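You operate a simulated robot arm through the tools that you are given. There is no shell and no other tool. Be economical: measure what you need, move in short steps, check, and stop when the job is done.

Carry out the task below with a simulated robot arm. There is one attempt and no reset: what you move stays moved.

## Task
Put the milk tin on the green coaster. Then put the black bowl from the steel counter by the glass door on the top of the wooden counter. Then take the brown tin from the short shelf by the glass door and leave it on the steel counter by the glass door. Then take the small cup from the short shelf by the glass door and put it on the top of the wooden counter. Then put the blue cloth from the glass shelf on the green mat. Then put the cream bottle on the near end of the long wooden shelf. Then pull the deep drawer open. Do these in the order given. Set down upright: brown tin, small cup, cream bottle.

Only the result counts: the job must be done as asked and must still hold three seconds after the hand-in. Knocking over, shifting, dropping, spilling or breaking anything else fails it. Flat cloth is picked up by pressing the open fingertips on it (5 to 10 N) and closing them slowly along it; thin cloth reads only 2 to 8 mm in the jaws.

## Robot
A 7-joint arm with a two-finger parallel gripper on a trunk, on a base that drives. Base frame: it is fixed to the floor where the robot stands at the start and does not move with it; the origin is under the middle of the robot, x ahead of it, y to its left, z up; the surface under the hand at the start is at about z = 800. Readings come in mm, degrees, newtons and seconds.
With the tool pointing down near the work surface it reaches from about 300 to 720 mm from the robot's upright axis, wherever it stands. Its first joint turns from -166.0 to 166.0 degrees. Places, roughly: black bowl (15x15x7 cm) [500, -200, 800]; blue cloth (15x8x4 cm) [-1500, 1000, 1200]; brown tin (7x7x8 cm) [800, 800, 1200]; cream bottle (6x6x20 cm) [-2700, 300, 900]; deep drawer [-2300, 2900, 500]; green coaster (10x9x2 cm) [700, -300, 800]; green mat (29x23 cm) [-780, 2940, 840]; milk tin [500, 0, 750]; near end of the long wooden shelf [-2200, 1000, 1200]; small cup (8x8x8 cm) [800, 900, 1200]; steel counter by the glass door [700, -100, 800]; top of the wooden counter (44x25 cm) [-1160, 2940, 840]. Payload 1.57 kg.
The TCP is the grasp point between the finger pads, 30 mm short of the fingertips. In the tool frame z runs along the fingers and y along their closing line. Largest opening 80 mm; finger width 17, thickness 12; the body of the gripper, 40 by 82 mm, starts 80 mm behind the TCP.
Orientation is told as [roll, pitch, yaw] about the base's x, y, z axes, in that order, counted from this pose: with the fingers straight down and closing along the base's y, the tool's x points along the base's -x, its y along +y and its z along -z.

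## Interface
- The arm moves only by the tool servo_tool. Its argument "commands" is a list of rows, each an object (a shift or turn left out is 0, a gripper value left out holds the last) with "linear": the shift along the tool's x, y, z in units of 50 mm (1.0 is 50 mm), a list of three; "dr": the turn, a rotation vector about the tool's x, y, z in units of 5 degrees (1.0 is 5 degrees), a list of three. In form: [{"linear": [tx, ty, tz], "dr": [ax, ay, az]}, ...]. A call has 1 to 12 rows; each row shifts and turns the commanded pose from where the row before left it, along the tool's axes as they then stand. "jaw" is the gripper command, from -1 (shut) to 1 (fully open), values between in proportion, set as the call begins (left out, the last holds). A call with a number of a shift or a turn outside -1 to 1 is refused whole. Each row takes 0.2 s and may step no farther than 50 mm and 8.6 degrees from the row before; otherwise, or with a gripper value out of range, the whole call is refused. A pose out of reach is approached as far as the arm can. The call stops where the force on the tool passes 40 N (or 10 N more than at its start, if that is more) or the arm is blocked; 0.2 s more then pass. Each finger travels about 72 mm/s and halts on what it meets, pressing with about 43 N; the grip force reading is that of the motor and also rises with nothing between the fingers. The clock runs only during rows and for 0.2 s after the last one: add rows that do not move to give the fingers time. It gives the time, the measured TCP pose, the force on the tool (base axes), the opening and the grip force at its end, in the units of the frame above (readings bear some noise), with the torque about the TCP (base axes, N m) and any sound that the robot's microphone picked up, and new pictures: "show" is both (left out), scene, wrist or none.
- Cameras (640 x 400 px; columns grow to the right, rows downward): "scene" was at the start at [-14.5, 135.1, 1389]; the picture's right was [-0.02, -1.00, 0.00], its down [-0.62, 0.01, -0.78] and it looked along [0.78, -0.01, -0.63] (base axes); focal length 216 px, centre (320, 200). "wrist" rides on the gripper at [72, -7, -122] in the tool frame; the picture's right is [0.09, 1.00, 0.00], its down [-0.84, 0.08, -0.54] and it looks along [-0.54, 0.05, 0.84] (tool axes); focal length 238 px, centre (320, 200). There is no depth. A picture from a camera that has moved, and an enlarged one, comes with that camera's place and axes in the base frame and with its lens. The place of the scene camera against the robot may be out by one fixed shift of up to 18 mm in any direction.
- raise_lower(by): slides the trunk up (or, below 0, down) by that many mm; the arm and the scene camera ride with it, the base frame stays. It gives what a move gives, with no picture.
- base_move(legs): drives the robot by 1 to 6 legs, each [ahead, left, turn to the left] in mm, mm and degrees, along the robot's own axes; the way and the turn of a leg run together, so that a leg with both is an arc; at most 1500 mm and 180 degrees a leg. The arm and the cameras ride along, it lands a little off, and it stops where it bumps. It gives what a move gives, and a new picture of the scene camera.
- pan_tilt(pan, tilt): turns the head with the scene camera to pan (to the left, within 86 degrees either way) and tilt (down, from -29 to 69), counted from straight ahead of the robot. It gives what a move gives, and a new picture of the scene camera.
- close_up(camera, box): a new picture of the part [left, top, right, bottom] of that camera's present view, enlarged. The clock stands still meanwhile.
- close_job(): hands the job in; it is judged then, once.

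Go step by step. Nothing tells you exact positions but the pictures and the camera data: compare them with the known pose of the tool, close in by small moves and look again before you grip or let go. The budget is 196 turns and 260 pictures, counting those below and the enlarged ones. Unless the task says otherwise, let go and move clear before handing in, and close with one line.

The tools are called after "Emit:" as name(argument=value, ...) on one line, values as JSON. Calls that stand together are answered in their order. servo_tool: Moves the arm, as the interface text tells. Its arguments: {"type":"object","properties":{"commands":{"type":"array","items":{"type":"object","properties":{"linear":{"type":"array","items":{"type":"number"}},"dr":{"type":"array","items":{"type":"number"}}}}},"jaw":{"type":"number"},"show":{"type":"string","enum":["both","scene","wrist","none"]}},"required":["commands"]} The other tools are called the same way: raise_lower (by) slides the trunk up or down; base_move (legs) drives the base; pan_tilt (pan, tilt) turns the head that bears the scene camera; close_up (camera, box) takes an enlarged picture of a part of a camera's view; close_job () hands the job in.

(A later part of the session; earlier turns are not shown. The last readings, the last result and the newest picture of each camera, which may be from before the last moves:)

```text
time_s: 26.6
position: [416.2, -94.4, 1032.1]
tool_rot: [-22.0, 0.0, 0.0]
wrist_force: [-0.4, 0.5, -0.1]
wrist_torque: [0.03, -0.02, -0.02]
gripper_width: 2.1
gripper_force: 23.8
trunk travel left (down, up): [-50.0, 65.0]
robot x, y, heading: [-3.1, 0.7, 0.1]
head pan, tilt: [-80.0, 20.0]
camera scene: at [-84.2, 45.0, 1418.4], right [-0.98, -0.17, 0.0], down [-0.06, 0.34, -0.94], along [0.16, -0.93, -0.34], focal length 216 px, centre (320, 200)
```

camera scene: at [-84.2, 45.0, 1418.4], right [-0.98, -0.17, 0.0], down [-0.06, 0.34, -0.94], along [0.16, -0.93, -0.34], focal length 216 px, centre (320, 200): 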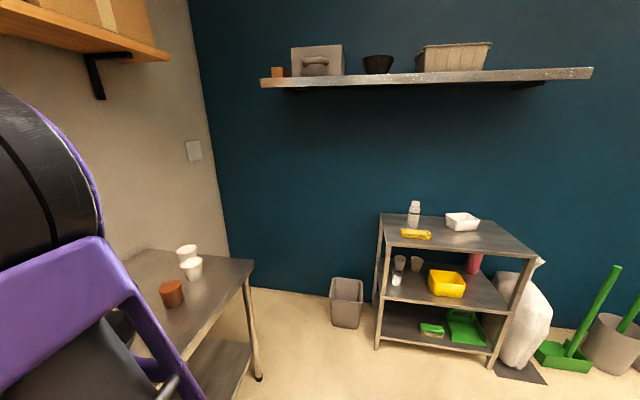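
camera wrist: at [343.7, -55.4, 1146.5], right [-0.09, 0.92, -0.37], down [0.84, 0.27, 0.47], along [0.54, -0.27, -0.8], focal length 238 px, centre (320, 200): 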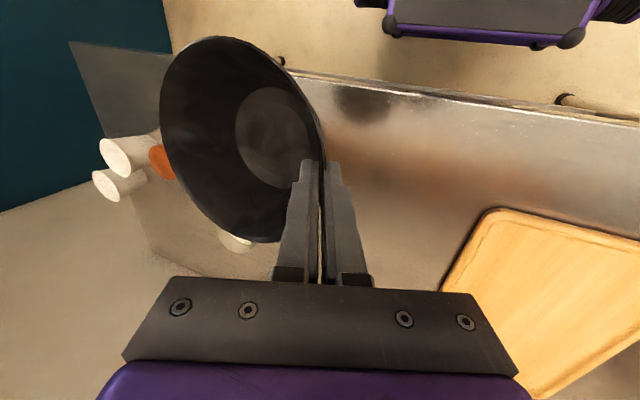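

The pan shows the door wall and the shelf on the left. I'll back away from the table, then turn left to see the rest of the room.

Emit:
pan_tilt(pan=86, tilt=25)

Emit:
base_move(legs=[[-300, 0, 0]])

```text
time_s: 29.1
position: [416.3, -94.8, 1029.1]
tool_rot: [-22.1, 0.3, -0.1]
wrist_force: [0.3, 0.5, -0.7]
wrist_torque: [0.06, -0.02, -0.01]
gripper_width: 2.4
gripper_force: 23.6
trunk travel left (down, up): [-50.0, 65.0]
robot x, y, heading: [-0.3, -1.3, -0.1]
head pan, tilt: [85.9, 25.0]
camera scene: at [-18.9, 180.6, 1413.0], right [0.47, -0.88, 0.0], down [-0.35, -0.19, -0.92], along [0.81, 0.44, -0.4], focal length 216 px, centre (320, 200)
```

scene: 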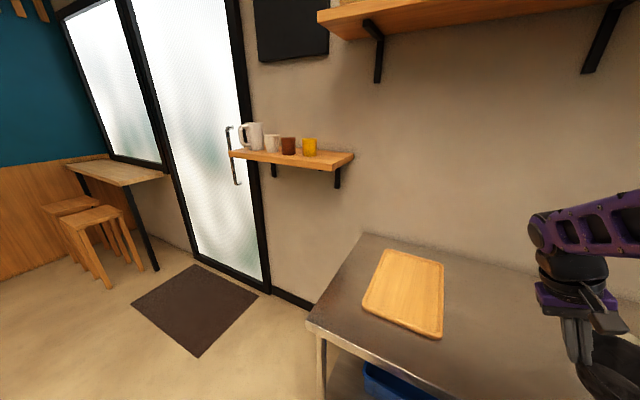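

```text
time_s: 31.2
position: [118.8, -94.1, 1029.9]
tool_rot: [-22.1, 0.4, 0.0]
wrist_force: [0.3, 0.9, -0.3]
wrist_torque: [0.04, 0.0, 0.03]
gripper_width: 2.0
gripper_force: 24.3
trunk travel left (down, up): [-50.0, 65.0]
robot x, y, heading: [-300.7, 0.4, 0.2]
head pan, tilt: [85.9, 25.0]
camera scene: at [-316.2, 180.8, 1412.7], right [0.48, -0.88, 0.0], down [-0.35, -0.19, -0.92], along [0.81, 0.44, -0.4], focal length 216 px, centre (320, 200)
```

scene: 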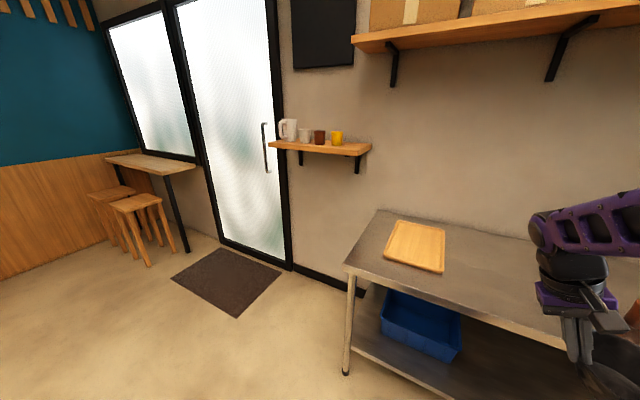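

The head actually stops near 28° on the left, so I'll turn the base instead.

Emit:
base_move(legs=[[0, 0, 70]])

Emit:
pan_tilt(pan=0, tilt=20)

```text
time_s: 34.7
position: [-60.3, 354.5, 1026.2]
tool_rot: [-22.0, 0.9, 69.2]
wrist_force: [-0.1, -0.1, -0.4]
wrist_torque: [0.04, 0.07, 0.02]
gripper_width: 2.1
gripper_force: 23.8
trunk travel left (down, up): [-50.0, 65.0]
robot x, y, heading: [-299.8, -0.3, 69.3]
head pan, tilt: [85.9, 25.0]
camera scene: at [-485.6, 53.6, 1411.8], right [0.99, 0.16, 0.0], down [0.07, -0.4, -0.91], along [-0.15, 0.9, -0.41], focal length 216 px, centre (320, 200)
```

scene: 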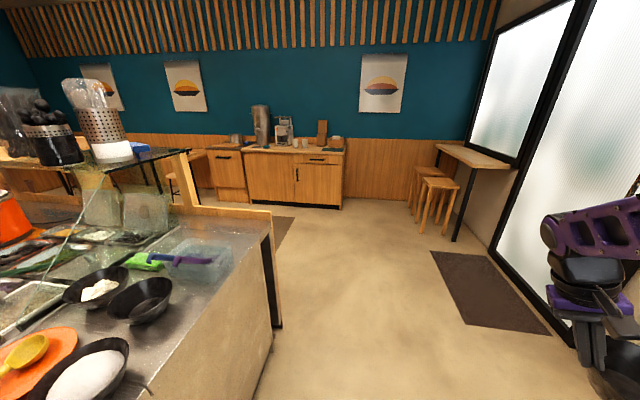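

```text
time_s: 36.3
position: [-59.9, 354.9, 1024.9]
tool_rot: [-22.0, 1.0, 69.0]
wrist_force: [-0.6, -0.4, -1.0]
wrist_torque: [0.0, 0.04, 0.01]
gripper_width: 2.1
gripper_force: 23.9
trunk travel left (down, up): [-50.0, 65.0]
robot x, y, heading: [-294.9, 2.2, 69.1]
head pan, tilt: [0.0, 20.0]
camera scene: at [-489.8, 53.4, 1415.6], right [0.98, 0.21, 0.0], down [0.08, -0.36, -0.93], along [-0.19, 0.91, -0.37], focal length 216 px, centre (320, 200)
```

scene: 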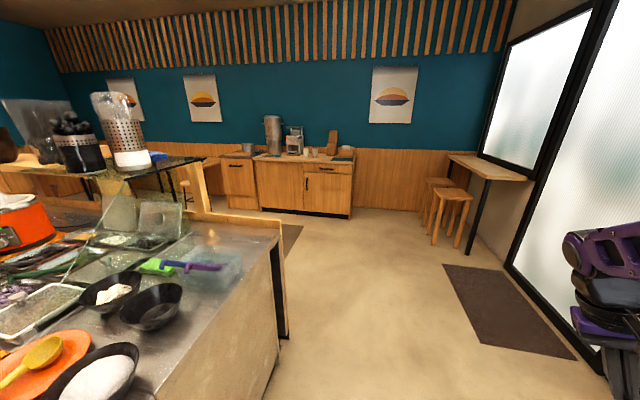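

The route to the far wooden counter is clear along x ≈ -300. I'll turn to face it, drive ahead, and then sidestep toward it.

Emit:
base_move(legs=[[0, 0, 20.8], [1500, 0, 0]])

```text
time_s: 44.8
position: [-199.2, 1911.0, 1025.0]
tool_rot: [-22.2, 0.9, 89.8]
wrist_force: [0.1, -0.5, -0.4]
wrist_torque: [0.01, 0.07, 0.02]
gripper_width: 2.1
gripper_force: 23.7
trunk travel left (down, up): [-50.0, 65.0]
robot x, y, heading: [-296.4, 1491.3, 89.8]
head pan, tilt: [0.0, 20.0]
camera scene: at [-497.0, 1480.8, 1417.3], right [0.84, 0.54, 0.0], down [0.19, -0.3, -0.94], along [-0.5, 0.79, -0.35], focal length 216 px, centre (320, 200)
```

scene: 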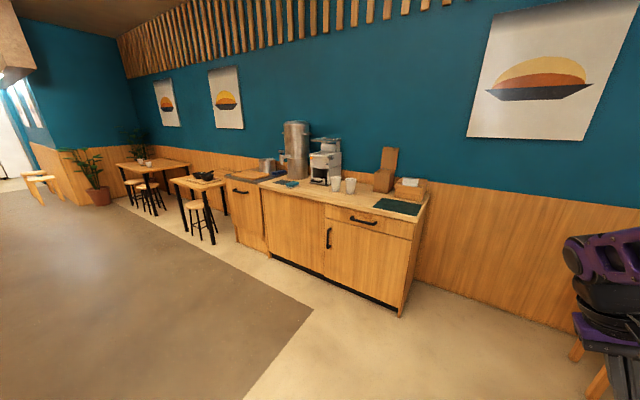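

The counter is ahead-left with the mat at about (-798, 2976), which matches the listing. I'll sidestep left and drive closer.

Emit:
base_move(legs=[[0, 760, 0], [700, 0, 0]])

Emit:
pan_tilt(pan=-20, tilt=35)

```text
time_s: 55.8
position: [-934.0, 2603.9, 1024.0]
tool_rot: [-22.0, 1.0, 88.6]
wrist_force: [0.4, -0.2, 0.0]
wrist_torque: [0.01, 0.03, 0.02]
gripper_width: 2.3
gripper_force: 23.8
trunk travel left (down, up): [-50.0, 65.0]
robot x, y, heading: [-1036.3, 2188.2, 88.5]
head pan, tilt: [0.0, 20.0]
camera scene: at [-1238.3, 2178.5, 1418.3], right [0.85, 0.52, 0.0], down [0.18, -0.29, -0.94], along [-0.49, 0.8, -0.34], focal length 216 px, centre (320, 200)
```

scene: 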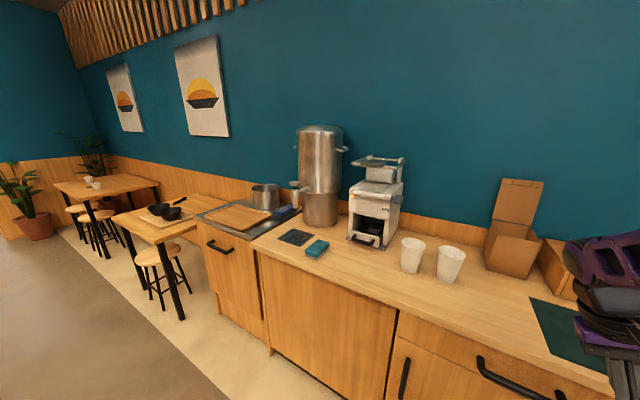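

```text
time_s: 56.7
position: [-932.9, 2603.2, 1024.9]
tool_rot: [-22.0, 1.1, 88.6]
wrist_force: [0.1, 0.1, -1.1]
wrist_torque: [0.02, 0.03, -0.01]
gripper_width: 2.1
gripper_force: 23.6
trunk travel left (down, up): [-50.0, 65.0]
robot x, y, heading: [-1036.2, 2188.9, 88.9]
head pan, tilt: [-20.0, 35.0]
camera scene: at [-1236.4, 2176.5, 1402.3], right [0.86, 0.52, 0.0], down [0.26, -0.43, -0.87], along [-0.45, 0.74, -0.5], focal length 216 px, centre (320, 200)
```

scene: 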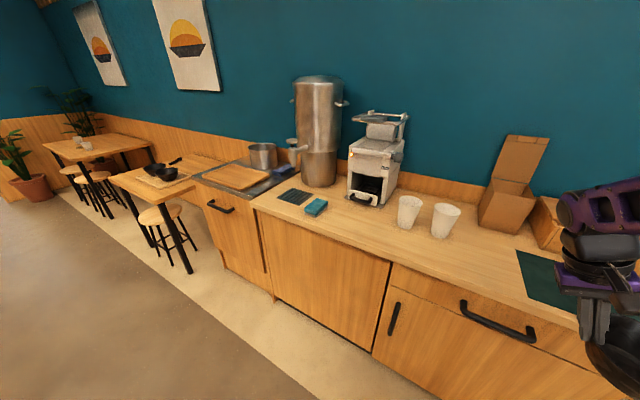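

The placing area in front of the two cups is clear. I'll target the bowl centre at about (-1050, 2895). I'll drive the base a little closer and to the left.

Emit:
base_move(legs=[[0, 100, 1.2], [195, 0, 0]])

```text
time_s: 59.5
position: [-1038.0, 2800.9, 1024.0]
tool_rot: [-22.1, 1.2, 89.6]
wrist_force: [0.6, -0.2, -0.8]
wrist_torque: [-0.02, 0.09, -0.01]
gripper_width: 2.3
gripper_force: 22.9
trunk travel left (down, up): [-50.0, 65.0]
robot x, y, heading: [-1136.7, 2384.0, 89.8]
head pan, tilt: [-20.0, 35.0]
camera scene: at [-1334.6, 2369.2, 1399.9], right [0.85, 0.53, 0.0], down [0.28, -0.44, -0.85], along [-0.45, 0.72, -0.52], focal length 216 px, centre (320, 200)
```

scene: 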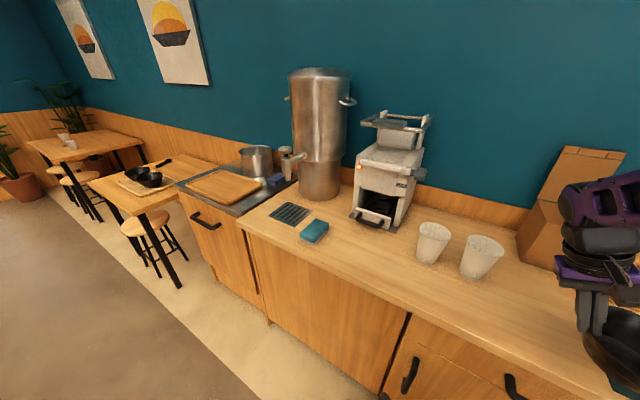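

Now moving the arm over the place at TCP (-1128, 2898), still high.

Emit:
servo_tool(commands=[{"linear": [-0.65, 0.56, -0.23]}, {"linear": [-0.65, 0.56, -0.23]}, {"linear": [-0.64, 0.55, -0.22]}, {}])

```text
time_s: 60.5
position: [-1127.2, 2900.0, 1022.0]
tool_rot: [-22.1, 1.1, 89.6]
wrist_force: [-0.3, 0.6, -0.3]
wrist_torque: [-0.01, 0.06, 0.02]
gripper_width: 2.1
gripper_force: 23.2
trunk travel left (down, up): [-50.0, 65.0]
robot x, y, heading: [-1135.0, 2385.4, 89.8]
head pan, tilt: [-20.0, 35.0]
camera scene: at [-1256.4, 2376.0, 1394.5], right [0.94, -0.35, 0.0], down [-0.2, -0.54, -0.82], along [0.28, 0.77, -0.57], focal length 216 px, centre (320, 200)
camera wrist: at [-1167.9, 2830.1, 1137.7], right [-0.92, -0.09, -0.37], down [-0.27, 0.85, 0.46], along [0.27, 0.52, -0.81], focal length 238 px, centre (320, 200)
```

scene: 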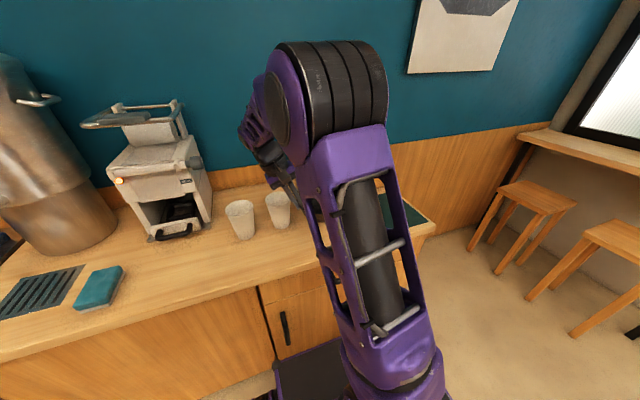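
wrist: 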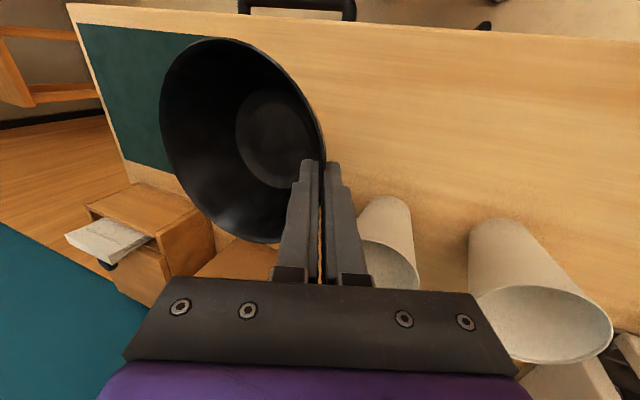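

The bowl hangs over clear wood, with the cups about 60 mm behind the gripper. I'll lower it to just above the surface.

Emit:
servo_tool(commands=[{"linear": [0, 0.24, 0.6]}, {"linear": [0, 0.24, 0.6]}, {"linear": [0, 0.22, 0.54]}, {}])

```text
time_s: 61.5
position: [-1128.0, 2900.4, 929.4]
tool_rot: [-22.0, 0.9, 89.7]
wrist_force: [-3.0, 0.1, 7.0]
wrist_torque: [-0.27, -0.4, -0.13]
gripper_width: 2.3
gripper_force: 23.6
trunk travel left (down, up): [-50.0, 65.0]
robot x, y, heading: [-1134.1, 2384.9, 90.0]
head pan, tilt: [-20.0, 35.0]
camera scene: at [-1256.7, 2375.4, 1394.7], right [0.94, -0.35, 0.0], down [-0.2, -0.54, -0.82], along [0.28, 0.77, -0.57], focal length 216 px, centre (320, 200)
camera wrist: at [-1168.8, 2830.2, 1045.7], right [-0.92, -0.09, -0.37], down [-0.27, 0.85, 0.46], along [0.27, 0.52, -0.81], focal length 238 px, centre (320, 200)
```

scene: 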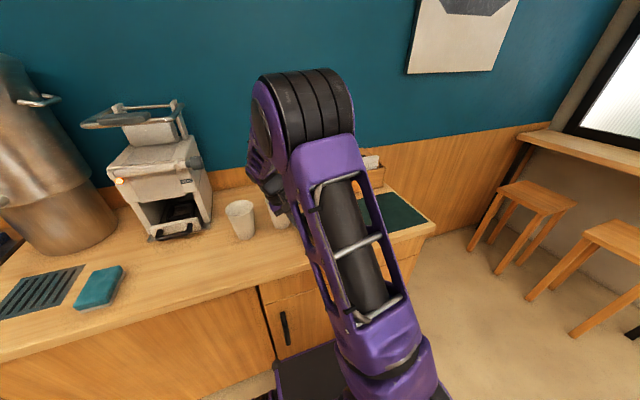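
wrist: 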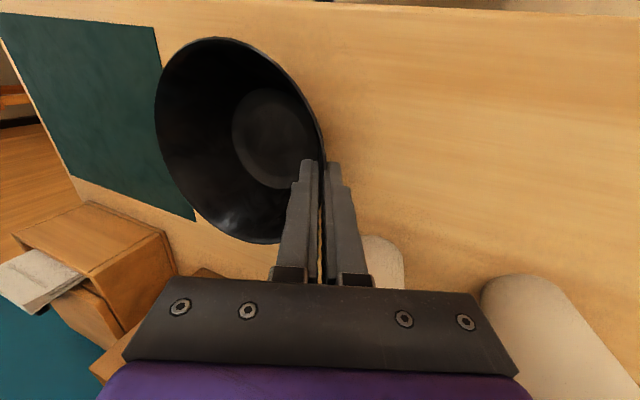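

Contact reads 7 N, so the bowl is on the counter. I'll open gently and look.

Emit:
servo_tool(commands=[{}, {}, {}], jaw=-0.4)

```text
time_s: 62.3
position: [-1127.5, 2900.2, 928.7]
tool_rot: [-22.1, 1.0, 89.7]
wrist_force: [0.2, 0.4, 0.6]
wrist_torque: [0.01, -0.02, 0.01]
gripper_width: 24.0
gripper_force: 0.1
trunk travel left (down, up): [-50.0, 65.0]
robot x, y, heading: [-1135.4, 2383.9, 89.8]
head pan, tilt: [-20.0, 35.0]
camera scene: at [-1256.3, 2375.9, 1394.5], right [0.94, -0.35, 0.0], down [-0.2, -0.54, -0.82], along [0.28, 0.77, -0.57], focal length 216 px, centre (320, 200)
camera wrist: at [-1168.3, 2830.4, 1045.1], right [-0.92, -0.09, -0.37], down [-0.27, 0.85, 0.46], along [0.27, 0.52, -0.81], focal length 238 px, centre (320, 200)
```

scene: 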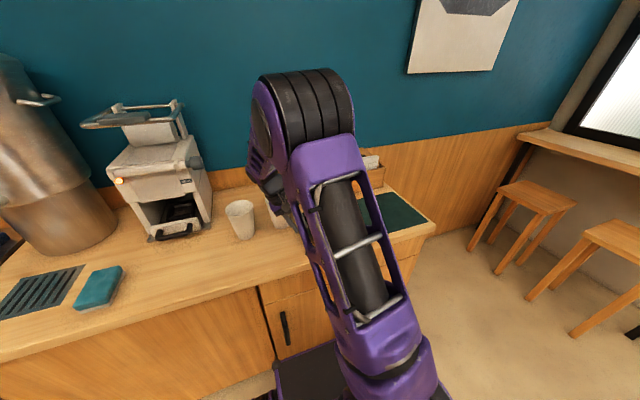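
wrist: 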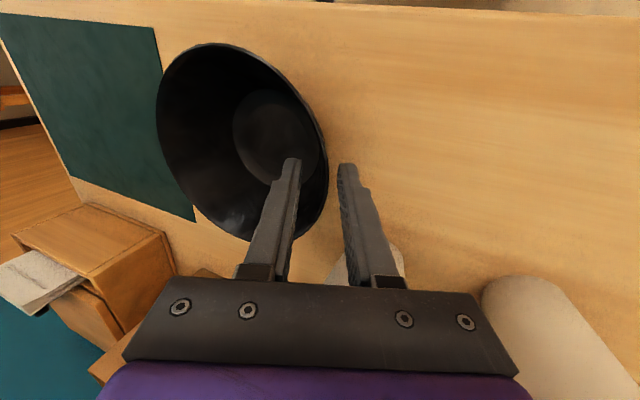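

The bowl settled level. I'll withdraw along the tool axis and then straighten the tool.

Emit:
servo_tool(commands=[{"linear": [0, 0, -0.8]}, {"linear": [0, 0, -1]}, {"linear": [0, 0, -1]}, {"linear": [0.5, 0, -0.3], "dr": [-1, 0, 0]}, {"linear": [0.8, 0, 0], "dr": [-1, 0, 0]}, {"linear": [0.8, 0, 0], "dr": [-1, 0, 0]}, {"linear": [0.8, 0, 0], "dr": [-1, 0, 0]}, {"linear": [0.8, 0, 0], "dr": [-0.4, 0, 0]}, {}])

Emit:
pan_tilt(pan=0, tilt=40)

```text
time_s: 64.3
position: [-1189.3, 2716.6, 1068.4]
tool_rot: [-0.4, 2.0, 89.6]
wrist_force: [-1.1, -0.3, 0.6]
wrist_torque: [0.03, 0.0, -0.01]
gripper_width: 23.9
gripper_force: 0.2
trunk travel left (down, up): [-50.0, 65.0]
robot x, y, heading: [-1135.2, 2386.1, 89.6]
head pan, tilt: [-20.0, 35.0]
camera scene: at [-1240.2, 2370.2, 1401.0], right [0.86, -0.52, 0.0], down [-0.27, -0.44, -0.86], along [0.44, 0.73, -0.51], focal length 216 px, centre (320, 200)
camera wrist: at [-1183.9, 2648.3, 1191.7], right [-1.0, -0.09, 0.0], down [-0.07, 0.86, 0.51], along [-0.04, 0.51, -0.86], focal length 238 px, centre (320, 200)
```

scene: 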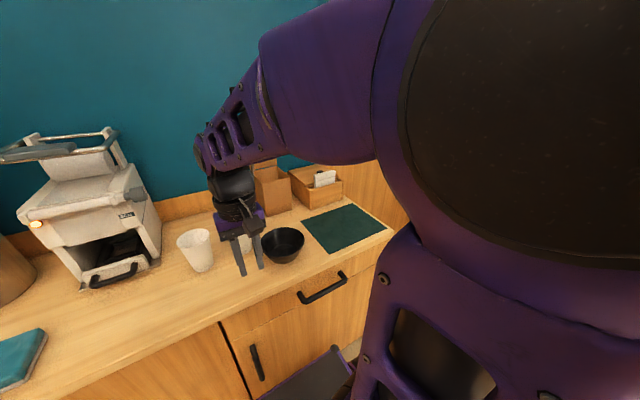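
wrist: 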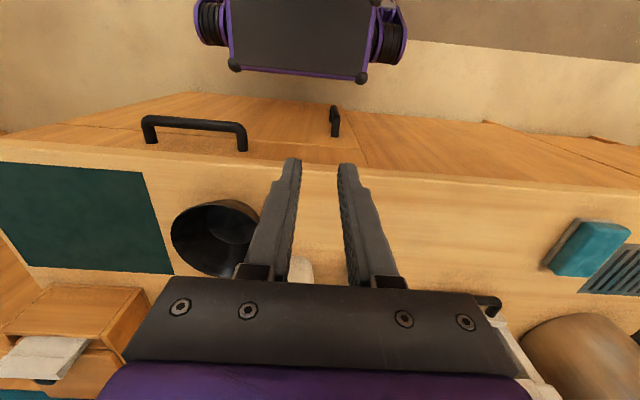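

```text
time_s: 65.1
position: [-1188.3, 2716.6, 1070.6]
tool_rot: [-0.3, 1.7, 89.6]
wrist_force: [0.6, 0.7, 0.2]
wrist_torque: [0.0, -0.02, 0.0]
gripper_width: 23.8
gripper_force: 0.0
trunk travel left (down, up): [-50.0, 65.0]
robot x, y, heading: [-1136.5, 2388.0, 89.4]
head pan, tilt: [0.0, 40.0]
camera scene: at [-1238.7, 2369.5, 1401.3], right [0.85, -0.53, 0.0], down [-0.27, -0.43, -0.86], along [0.46, 0.73, -0.51], focal length 216 px, centre (320, 200)
```

scene: 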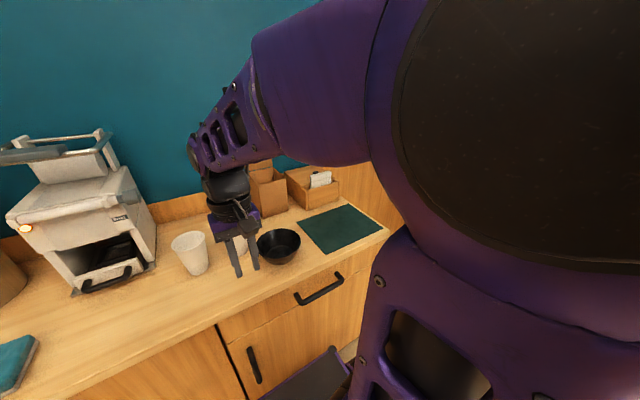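

The bowl stands on the counter top, clear of the mat and cups. Next I'll drive back toward the short shelf by the door.

Emit:
base_move(legs=[[-700, 0, 0], [0, 0, -90], [1300, 0, 0], [0, -500, 0]])

```text
time_s: 84.0
position: [486.5, 1201.8, 1071.3]
tool_rot: [-0.2, 1.5, -1.2]
wrist_force: [0.2, -0.4, 0.0]
wrist_torque: [-0.03, 0.0, -0.02]
gripper_width: 23.6
gripper_force: 0.2
trunk travel left (down, up): [-50.0, 65.0]
robot x, y, heading: [156.9, 1152.2, -1.3]
head pan, tilt: [0.0, 40.0]
camera scene: at [132.6, 1242.0, 1401.5], right [-0.57, -0.82, 0.0], down [-0.42, 0.29, -0.86], along [0.71, -0.49, -0.51], focal length 216 px, centre (320, 200)
```

scene: 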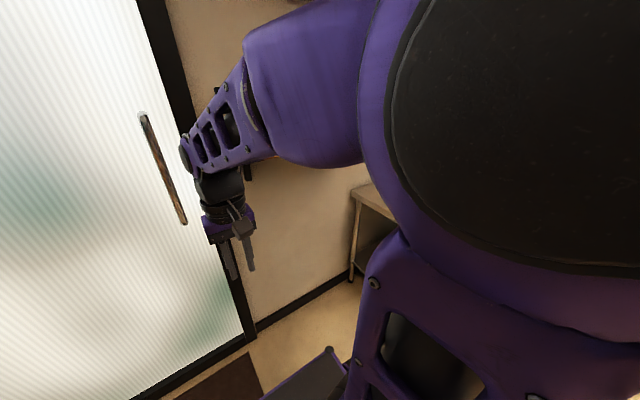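

I'm near the door wall. I'll raise the trunk and the hand to shelf height before closing in.

Emit:
raise_lower(by=65)

Emit:
servo_tool(commands=[{"linear": [0, 0, -0.9], "dr": [0, -0.3, 0]}, {"linear": [0, 0, -0.9]}, {"linear": [0, 0, -0.9]}, {"linear": [0, 0, -0.9]}, {"linear": [0, -0.5, -0.9]}, {}])

```text
time_s: 85.1
position: [487.2, 1201.0, 1133.6]
tool_rot: [-0.4, 1.9, -1.3]
wrist_force: [-0.4, 0.4, 0.7]
wrist_torque: [0.0, 0.03, -0.02]
gripper_width: 23.9
gripper_force: 0.1
trunk travel left (down, up): [-115.0, 0.0]
robot x, y, heading: [155.9, 1155.3, -1.1]
head pan, tilt: [0.0, 40.0]
```

```text
refused: row 5 steps farther than a row can; nothing moved
```

Emit:
servo_tool(commands=[{"linear": [0, 0, -0.9], "dr": [0, -0.35, 0]}, {"linear": [0, 0, -0.9]}, {"linear": [0, 0, -0.9]}, {"linear": [0, 0, -0.9]}, {"linear": [0, -0.3, -0.9]}, {}])

```text
time_s: 86.5
position: [489.8, 1188.3, 1356.3]
tool_rot: [-0.2, 0.6, -1.3]
wrist_force: [0.1, 0.9, 0.2]
wrist_torque: [0.0, 0.0, -0.02]
gripper_width: 23.9
gripper_force: 0.0
trunk travel left (down, up): [-115.0, 0.0]
robot x, y, heading: [153.1, 1158.6, -1.1]
head pan, tilt: [0.0, 40.0]
camera scene: at [121.7, 1237.6, 1450.4], right [-0.66, -0.75, 0.0], down [-0.5, 0.43, -0.75], along [0.57, -0.5, -0.66], focal length 216 px, centre (320, 200)
camera wrist: at [418.9, 1184.0, 1478.2], right [-0.07, 1.0, 0.0], down [0.84, 0.06, 0.53], along [0.53, 0.03, -0.85], focal length 238 px, centre (320, 200)
```

scene: 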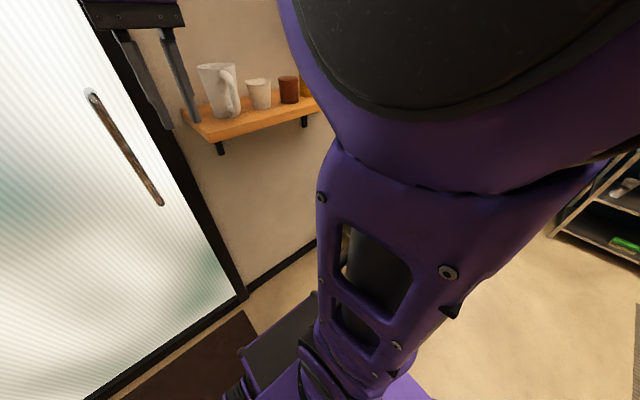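
wrist: 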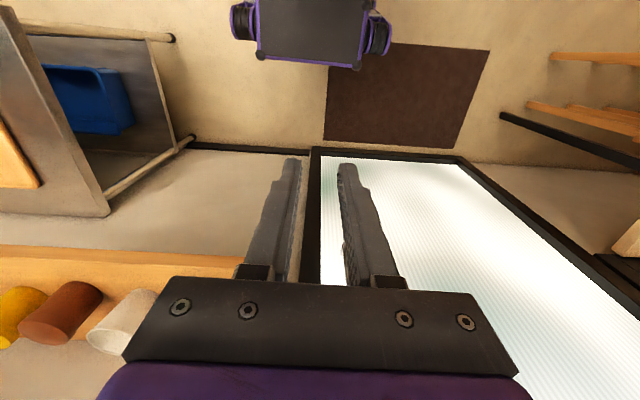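

The shelf items are in view: the brown tin at about (797, 798), the small cup at about (803, 889). I'll move the base so both are comfortably within reach.

Emit:
base_move(legs=[[0, -330, 1.1], [130, 0, 0]])

Emit:
close_up(camera="wrist", box=[0, 0, 640, 400])

```text
time_s: 91.1
position: [612.3, 870.0, 1357.5]
tool_rot: [-0.4, 0.4, 0.2]
wrist_force: [0.2, 0.8, 0.1]
wrist_torque: [-0.01, 0.0, 0.04]
gripper_width: 23.9
gripper_force: 0.0
trunk travel left (down, up): [-115.0, 0.0]
robot x, y, heading: [282.2, 826.3, 0.1]
head pan, tilt: [0.0, 40.0]
camera scene: at [244.2, 907.9, 1451.8], right [-0.65, -0.76, 0.0], down [-0.49, 0.42, -0.76], along [0.58, -0.49, -0.64], focal length 216 px, centre (320, 200)
```

scene: 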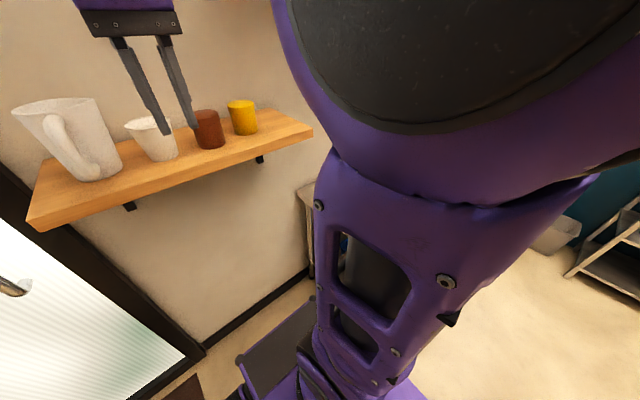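

```text
1.00 times, centred on (320, 200) of wrist (not enlarged: the box is as wide or as high as the picture)
camera zoom: at [542.0, 862.7, 1478.4], right [-0.09, 1.0, 0.0], down [0.84, 0.08, 0.54], along [0.53, 0.05, -0.84], focal length 238 px, centre (320, 200)
```

zoom: 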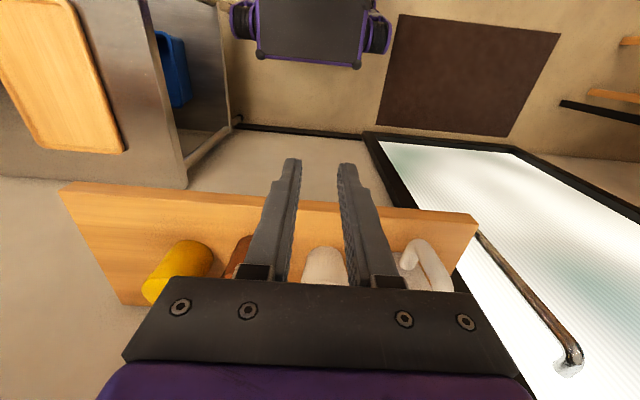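

I'll turn the tool by 90° so that the fingers close along x, clear of the neighbours on the shelf.

Emit:
servo_tool(commands=[{"dr": [0, 0, -1]}, {"dr": [0, 0, -1]}, {"dr": [0, 0, -1]}, {"dr": [0, 0, -1]}, {"dr": [0, 0, -1]}, {"dr": [0, 0, -1]}, {"dr": [0, 0, -1]}, {"dr": [0, 0, -1]}, {"dr": [0, 0, -1]}, {"dr": [0, 0, -1]}, {"dr": [0, 0, -1]}, {"dr": [0, 0, -1]}], jaw=1, show="none")

Emit:
servo_tool(commands=[{"dr": [0, 0, -1]}, {"dr": [0, 0, -1]}, {"dr": [0, 0, -1]}, {"dr": [0, 0, -1]}, {"dr": [0, 0, -1]}, {"dr": [0, 0, -1]}, {}])

```text
time_s: 93.7
position: [615.7, 869.9, 1355.1]
tool_rot: [0.5, 0.7, 60.3]
wrist_force: [-0.1, -0.3, 1.2]
wrist_torque: [0.02, 0.01, 0.03]
gripper_width: 80.1
gripper_force: 0.0
trunk travel left (down, up): [-115.0, 0.0]
robot x, y, heading: [278.4, 828.9, 0.2]
head pan, tilt: [0.0, 40.0]
```

```text
time_s: 95.3
position: [614.3, 869.0, 1355.1]
tool_rot: [0.8, 0.3, 90.2]
wrist_force: [-0.2, 0.4, 0.2]
wrist_torque: [0.02, 0.0, -0.02]
gripper_width: 80.2
gripper_force: 0.0
trunk travel left (down, up): [-115.0, 0.0]
robot x, y, heading: [278.7, 828.8, -0.1]
head pan, tilt: [0.0, 40.0]
camera scene: at [249.7, 913.4, 1453.9], right [-0.58, -0.82, 0.0], down [-0.51, 0.36, -0.78], along [0.64, -0.45, -0.63], focal length 216 px, centre (320, 200)
camera wrist: at [623.4, 798.0, 1476.2], right [-1.0, -0.1, 0.01], down [-0.07, 0.84, 0.54], along [-0.06, 0.53, -0.84], focal length 238 px, centre (320, 200)
```

scene: 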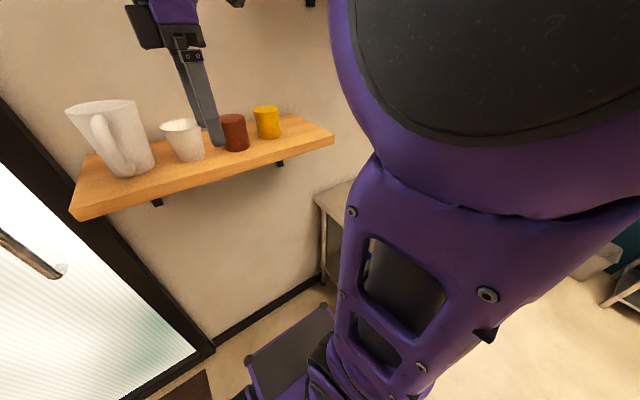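
wrist: 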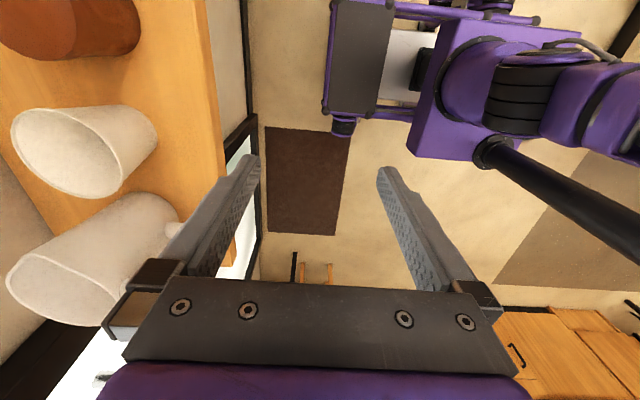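

The fingers now close along x. I'll move toward a point above the brown tin.

Emit:
servo_tool(commands=[{"linear": [0.7, -0.6, 0]}, {"linear": [0.7, -0.6, 0]}, {"linear": [0, -0.8, 0]}, {"linear": [0, -0.8, 0]}, {}])

```text
time_s: 96.5
position: [751.9, 797.7, 1355.7]
tool_rot: [0.3, 0.3, 90.2]
wrist_force: [0.2, 0.1, 0.1]
wrist_torque: [0.05, 0.03, 0.0]
gripper_width: 80.0
gripper_force: 0.1
trunk travel left (down, up): [-115.0, 0.0]
robot x, y, heading: [283.7, 825.4, 0.1]
head pan, tilt: [0.0, 40.0]
camera scene: at [264.7, 963.1, 1452.0], right [0.0, -1.0, 0.0], down [-0.64, 0.0, -0.77], along [0.77, 0.0, -0.64], focal length 216 px, centre (320, 200)
camera wrist: at [760.4, 726.7, 1477.0], right [-1.0, -0.09, 0.01], down [-0.08, 0.84, 0.54], along [-0.06, 0.54, -0.84], focal length 238 px, centre (320, 200)
```

scene: 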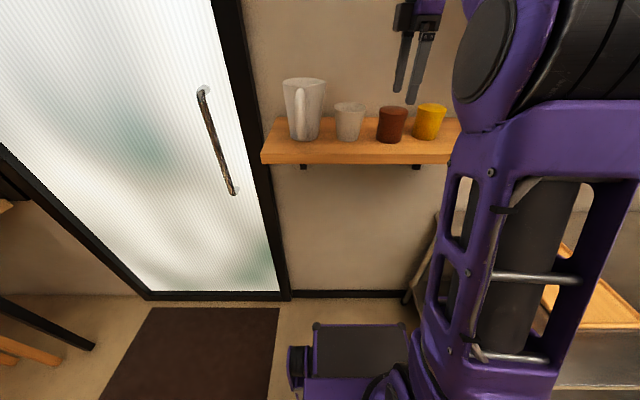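
wrist: 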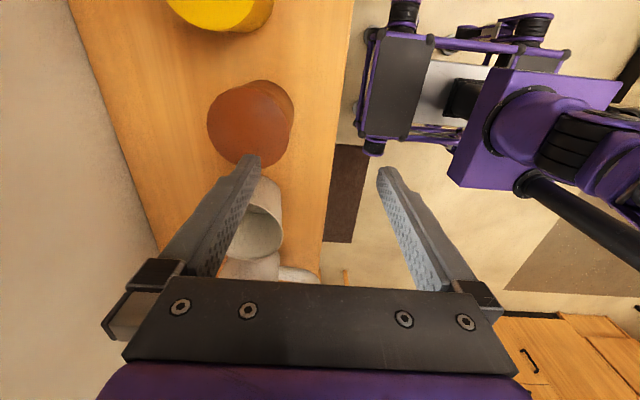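

Emit:
close_up(camera="wrist", box=[140, 0, 380, 150])

Emit:
close_up(camera="scene", box=[250, 50, 470, 190])

```text
2.67 times, centred on (260, 75) of wrist
camera zoom: at [760.4, 726.7, 1477.0], right [-1.0, -0.09, 0.01], down [-0.08, 0.84, 0.54], along [-0.06, 0.54, -0.84], focal length 636 px, centre (480, 533)
```

zoom: 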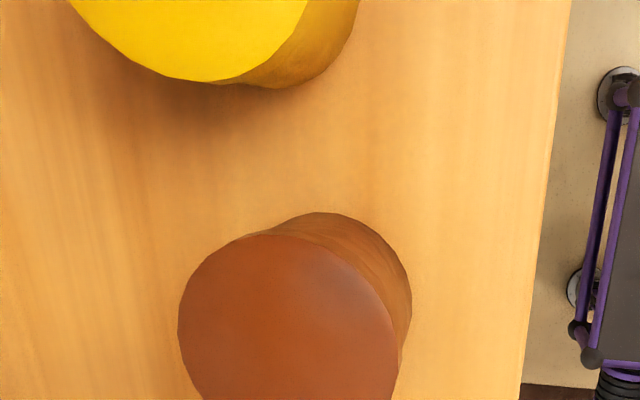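

```text
2.86 times, centred on (360, 120) of scene
camera zoom: at [264.7, 963.1, 1452.0], right [0.0, -1.0, 0.0], down [-0.64, 0.0, -0.77], along [0.77, 0.0, -0.64], focal length 616 px, centre (206, 429)
```

zoom: 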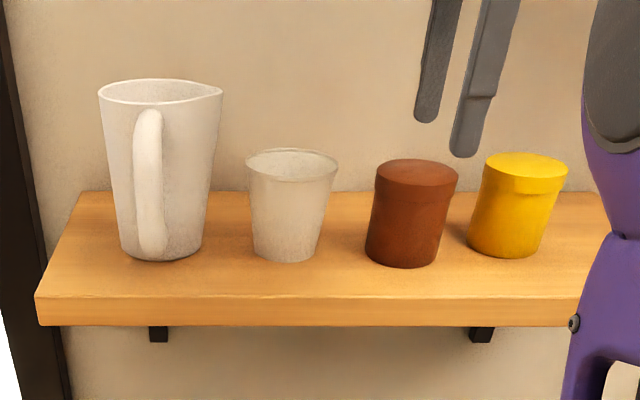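

The brown tin's centre is at about (813, 790), top z ≈ 1278. I'll move above it and lower a bit for a check.

Emit:
servo_tool(commands=[{"linear": [0.16, -0.62, 0]}, {"linear": [0, -0.6, 0]}, {"linear": [0, 0, 0.7]}, {}])

```text
time_s: 97.5
position: [803.3, 790.2, 1320.0]
tool_rot: [0.3, 0.3, 90.2]
wrist_force: [-0.3, 0.5, 0.0]
wrist_torque: [-0.02, 0.01, -0.01]
gripper_width: 79.8
gripper_force: 0.0
out of reach, approached as far as the arm can: row 2
trunk travel left (down, up): [-115.0, 0.0]
robot x, y, heading: [279.4, 824.2, 0.7]
head pan, tilt: [0.0, 40.0]
camera scene: at [264.3, 963.1, 1452.0], right [0.0, -1.0, 0.0], down [-0.64, 0.0, -0.77], along [0.77, 0.0, -0.64], focal length 216 px, centre (320, 200)
camera wrist: at [810.0, 718.5, 1441.0], right [-1.0, -0.09, 0.01], down [-0.08, 0.84, 0.54], along [-0.06, 0.54, -0.84], focal length 238 px, centre (320, 200)
```

scene: 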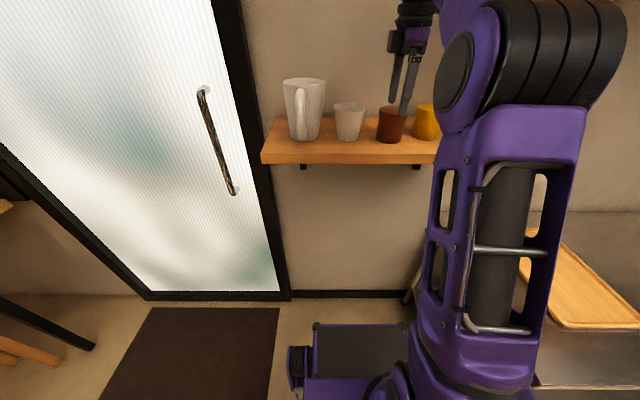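
wrist: 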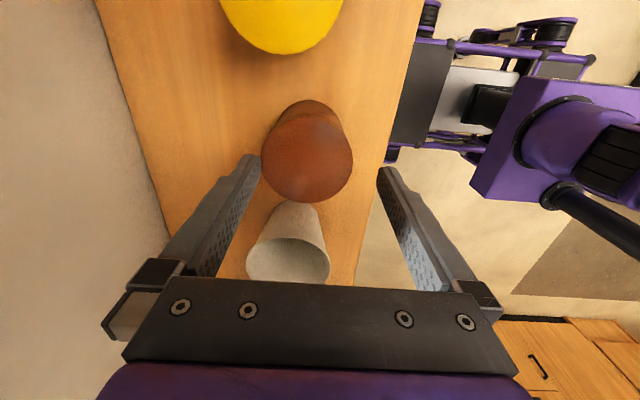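

Reach was just short at this height. I'll pull the hand back, bring the base 60 mm closer, then realign.

Emit:
servo_tool(commands=[{"linear": [0, 0.5, -0.3]}, {"linear": [0, 0.5, 0]}, {}], show="none")

Emit:
base_move(legs=[[60, 0, 0]])

```text
time_s: 98.3
position: [752.6, 790.8, 1336.6]
tool_rot: [0.5, 0.3, 90.1]
wrist_force: [-0.8, -0.1, -0.6]
wrist_torque: [0.01, -0.01, -0.02]
gripper_width: 79.8
gripper_force: 0.1
trunk travel left (down, up): [-115.0, 0.0]
robot x, y, heading: [280.8, 825.0, 0.3]
head pan, tilt: [0.0, 40.0]
```

```text
time_s: 99.3
position: [814.3, 791.2, 1336.0]
tool_rot: [0.5, 0.4, 90.1]
wrist_force: [-0.5, -0.5, -0.6]
wrist_torque: [0.02, 0.01, -0.01]
gripper_width: 79.7
gripper_force: 0.2
trunk travel left (down, up): [-115.0, 0.0]
robot x, y, heading: [341.4, 826.5, 0.2]
head pan, tilt: [0.0, 40.0]
camera scene: at [326.4, 963.4, 1452.0], right [0.0, -1.0, 0.0], down [-0.64, 0.0, -0.77], along [0.77, 0.0, -0.64], focal length 216 px, centre (320, 200)
```

scene: 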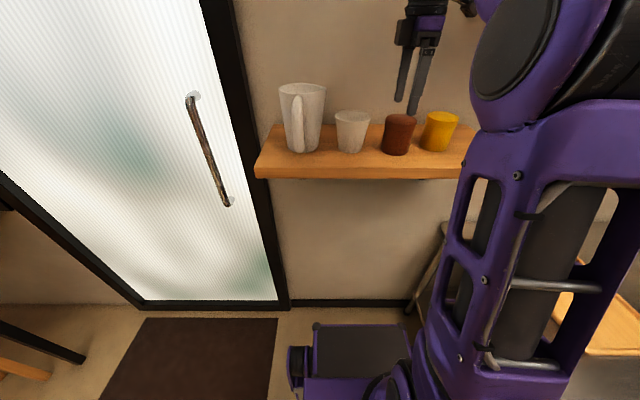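

Emit:
servo_tool(commands=[{"linear": [0.1, 0.03, 0]}, {"linear": [0, 0, 0.4]}, {}], show="wrist")

```text
time_s: 100.1
position: [814.1, 785.1, 1316.1]
tool_rot: [0.4, 0.3, 90.1]
wrist_force: [0.3, -0.7, 0.9]
wrist_torque: [0.01, 0.03, 0.01]
gripper_width: 79.8
gripper_force: 0.1
trunk travel left (down, up): [-115.0, 0.0]
robot x, y, heading: [346.0, 827.0, 0.4]
head pan, tilt: [0.0, 40.0]
camera wrist: at [820.8, 713.7, 1437.1], right [-1.0, -0.09, 0.01], down [-0.08, 0.84, 0.54], along [-0.06, 0.54, -0.84], focal length 238 px, centre (320, 200)
```

wrist: 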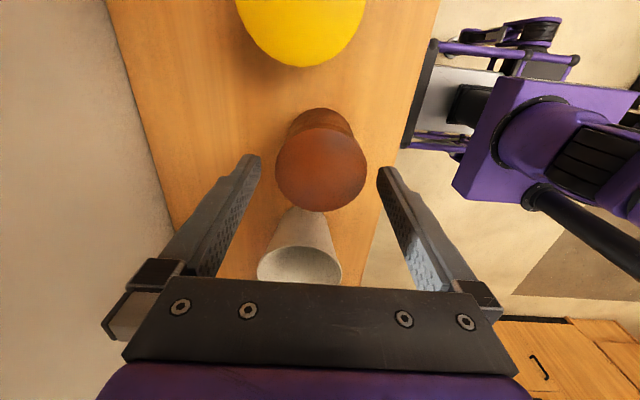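

The tin is centred between the fingers. I'll descend around it.

Emit:
servo_tool(commands=[{"linear": [0.03, 0.02, 0.4]}, {"linear": [0, 0, 0.5]}, {"linear": [0, 0, 0.5]}, {}])

```text
time_s: 101.1
position: [811.1, 783.7, 1246.4]
tool_rot: [0.4, 0.3, 90.0]
wrist_force: [0.0, 0.5, 0.7]
wrist_torque: [-0.01, 0.01, -0.02]
gripper_width: 80.2
gripper_force: 0.0
trunk travel left (down, up): [-115.0, 0.0]
robot x, y, heading: [339.8, 827.0, 0.1]
head pan, tilt: [0.0, 40.0]
camera scene: at [326.3, 963.4, 1452.0], right [0.0, -1.0, 0.0], down [-0.64, 0.0, -0.77], along [0.77, 0.0, -0.64], focal length 216 px, centre (320, 200)
camera wrist: at [818.8, 711.8, 1367.2], right [-1.0, -0.09, 0.01], down [-0.08, 0.84, 0.54], along [-0.06, 0.54, -0.84], focal length 238 px, centre (320, 200)
```

scene: 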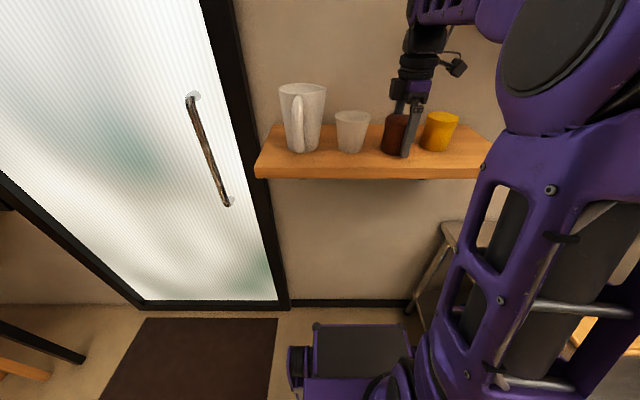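
wrist: 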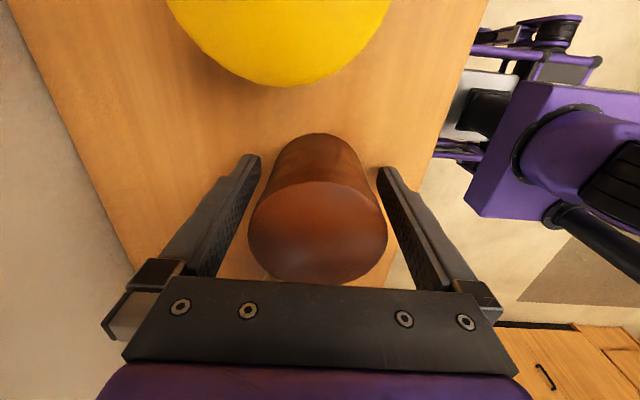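

The fingers straddle the tin. Closing and lifting a little.

Emit:
servo_tool(commands=[{"linear": [-0.06, 0, 0]}, {}, {}, {}, {"linear": [0, 0, -0.3]}, {"linear": [0, 0, -0.5]}, {}], jaw=-1)

```text
time_s: 102.7
position: [811.6, 787.1, 1286.6]
tool_rot: [0.4, 0.3, 90.0]
wrist_force: [0.1, 0.4, -1.9]
wrist_torque: [0.0, 0.0, -0.02]
gripper_width: 65.6
gripper_force: 43.6
trunk travel left (down, up): [-115.0, 0.0]
robot x, y, heading: [341.5, 826.5, 0.2]
head pan, tilt: [0.0, 40.0]
camera scene: at [326.3, 963.4, 1452.0], right [0.0, -1.0, 0.0], down [-0.64, 0.0, -0.77], along [0.77, 0.0, -0.64], focal length 216 px, centre (320, 200)
camera wrist: at [818.9, 715.5, 1407.1], right [-1.0, -0.09, 0.01], down [-0.08, 0.84, 0.54], along [-0.06, 0.54, -0.84], focal length 238 px, centre (320, 200)
```

scene: 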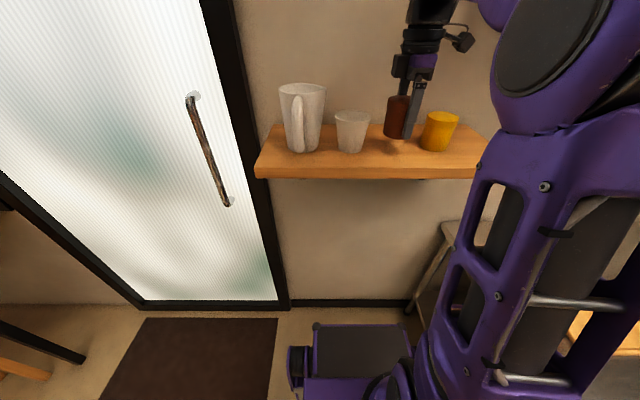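
wrist: 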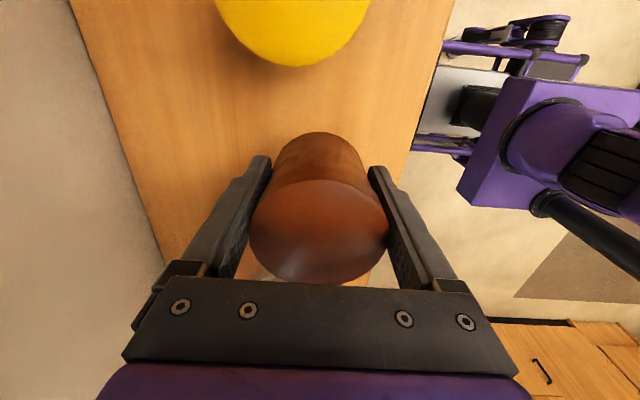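

The brown tin is held (65.6 mm). I'll lift it clear, back the base off the shelf, and drive right to the steel counter.

Emit:
servo_tool(commands=[{"linear": [0, 0, -0.5]}, {"linear": [0, 0.8, -0.3]}, {"linear": [0, 0.8, 0]}, {}], show="none")

Emit:
base_move(legs=[[-340, 0, 0], [0, -860, 0]])

```text
time_s: 103.7
position: [734.0, 789.5, 1324.7]
tool_rot: [0.5, 0.3, 90.2]
wrist_force: [-0.6, -0.7, -1.8]
wrist_torque: [-0.02, -0.02, 0.02]
gripper_width: 65.6
gripper_force: 42.9
trunk travel left (down, up): [-115.0, 0.0]
robot x, y, heading: [340.3, 826.0, 0.0]
head pan, tilt: [0.0, 40.0]
```

```text
time_s: 114.1
position: [396.8, -68.5, 1325.0]
tool_rot: [0.4, 0.3, 90.1]
wrist_force: [0.0, -0.1, -1.8]
wrist_torque: [-0.03, -0.03, 0.02]
gripper_width: 65.9
gripper_force: 43.3
trunk travel left (down, up): [-115.0, 0.0]
robot x, y, heading: [9.8, -31.2, 0.3]
head pan, tilt: [0.0, 40.0]
camera scene: at [-8.8, 104.8, 1452.9], right [-0.02, -1.0, 0.0], down [-0.63, 0.01, -0.77], along [0.77, -0.01, -0.63], focal length 216 px, centre (320, 200)
```

scene: 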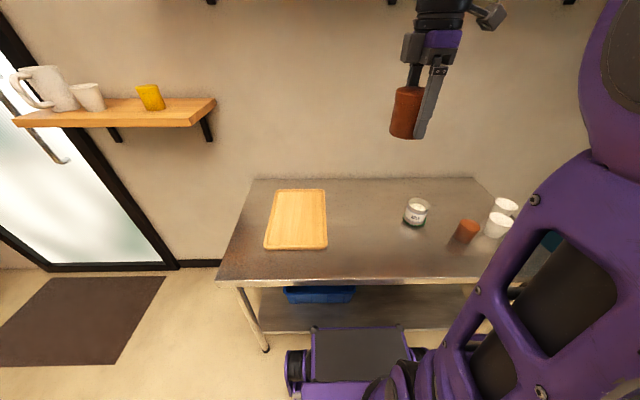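

The counter has a clear spot at about (490, -65). I'll lower the trunk and then the arm toward it.

Emit:
raise_lower(by=-65)

Emit:
servo_tool(commands=[{"linear": [0, -0.6, 0.6]}, {"linear": [0, -0.6, 0.6]}, {"linear": [0, -0.6, 0.6]}, {"linear": [0, 0, 0.9]}, {"linear": [0, 0, 0.9]}, {"linear": [0, 0, 0.9]}, {"linear": [0, 0, 0.9]}, {"linear": [0, 0, 0.9]}, {"linear": [0, 0, 0.9]}, {}])

```text
time_s: 115.1
position: [396.9, -68.8, 1260.1]
tool_rot: [0.4, 0.3, 90.2]
wrist_force: [0.1, 0.4, -1.4]
wrist_torque: [-0.04, 0.01, 0.03]
gripper_width: 66.1
gripper_force: 43.1
trunk travel left (down, up): [-50.0, 65.0]
robot x, y, heading: [7.0, -30.8, 0.1]
head pan, tilt: [0.0, 40.0]
```

```text
time_s: 117.3
position: [483.4, -69.6, 898.1]
tool_rot: [0.5, 0.3, 90.1]
wrist_force: [0.3, 1.1, -1.1]
wrist_torque: [0.02, 0.04, 0.02]
gripper_width: 65.7
gripper_force: 43.4
trunk travel left (down, up): [-50.0, 65.0]
robot x, y, heading: [6.2, -31.7, 0.4]
head pan, tilt: [0.0, 40.0]
camera scene: at [-9.1, 106.5, 1387.0], right [0.0, -1.0, 0.0], down [-0.64, 0.0, -0.77], along [0.77, 0.0, -0.64], focal length 216 px, centre (320, 200)
camera wrist: at [490.8, -140.1, 1019.7], right [-1.0, -0.09, 0.01], down [-0.07, 0.84, 0.54], along [-0.06, 0.54, -0.84], focal length 238 px, centre (320, 200)
```

scene: 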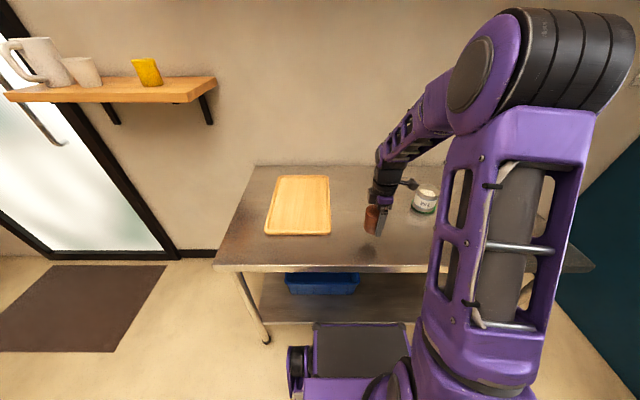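
wrist: 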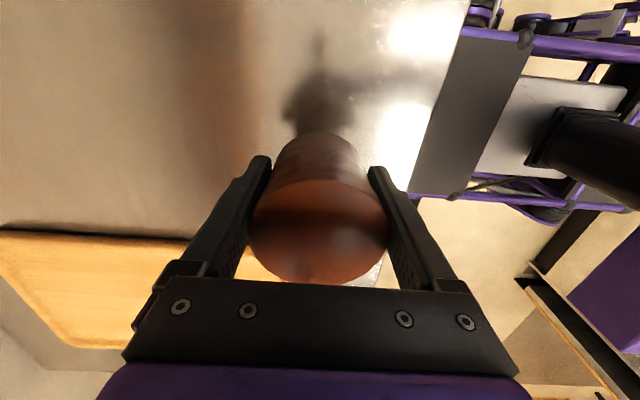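

Clear surface below. I'll lower to just above, then in fine steps to contact.

Emit:
servo_tool(commands=[{"linear": [0, 0, 0.45]}, {"linear": [0, 0, 0.4]}, {}], show="none")

Emit:
servo_tool(commands=[{"linear": [0, 0, 0.05]}, {"linear": [0, 0, 0.05]}, {}], show="none")

```text
time_s: 118.1
position: [484.4, -69.0, 856.6]
tool_rot: [0.5, 0.3, 90.2]
wrist_force: [-0.2, -0.5, -1.2]
wrist_torque: [0.0, -0.03, 0.0]
gripper_width: 65.4
gripper_force: 43.0
trunk travel left (down, up): [-50.0, 65.0]
robot x, y, heading: [8.0, -31.2, 0.1]
head pan, tilt: [0.0, 40.0]
```

```text
time_s: 118.9
position: [484.4, -70.1, 852.2]
tool_rot: [0.4, 0.4, 90.1]
wrist_force: [0.0, -0.1, -1.1]
wrist_torque: [-0.01, 0.01, 0.03]
gripper_width: 65.7
gripper_force: 43.4
trunk travel left (down, up): [-50.0, 65.0]
robot x, y, heading: [7.1, -31.9, 0.2]
head pan, tilt: [0.0, 40.0]
```

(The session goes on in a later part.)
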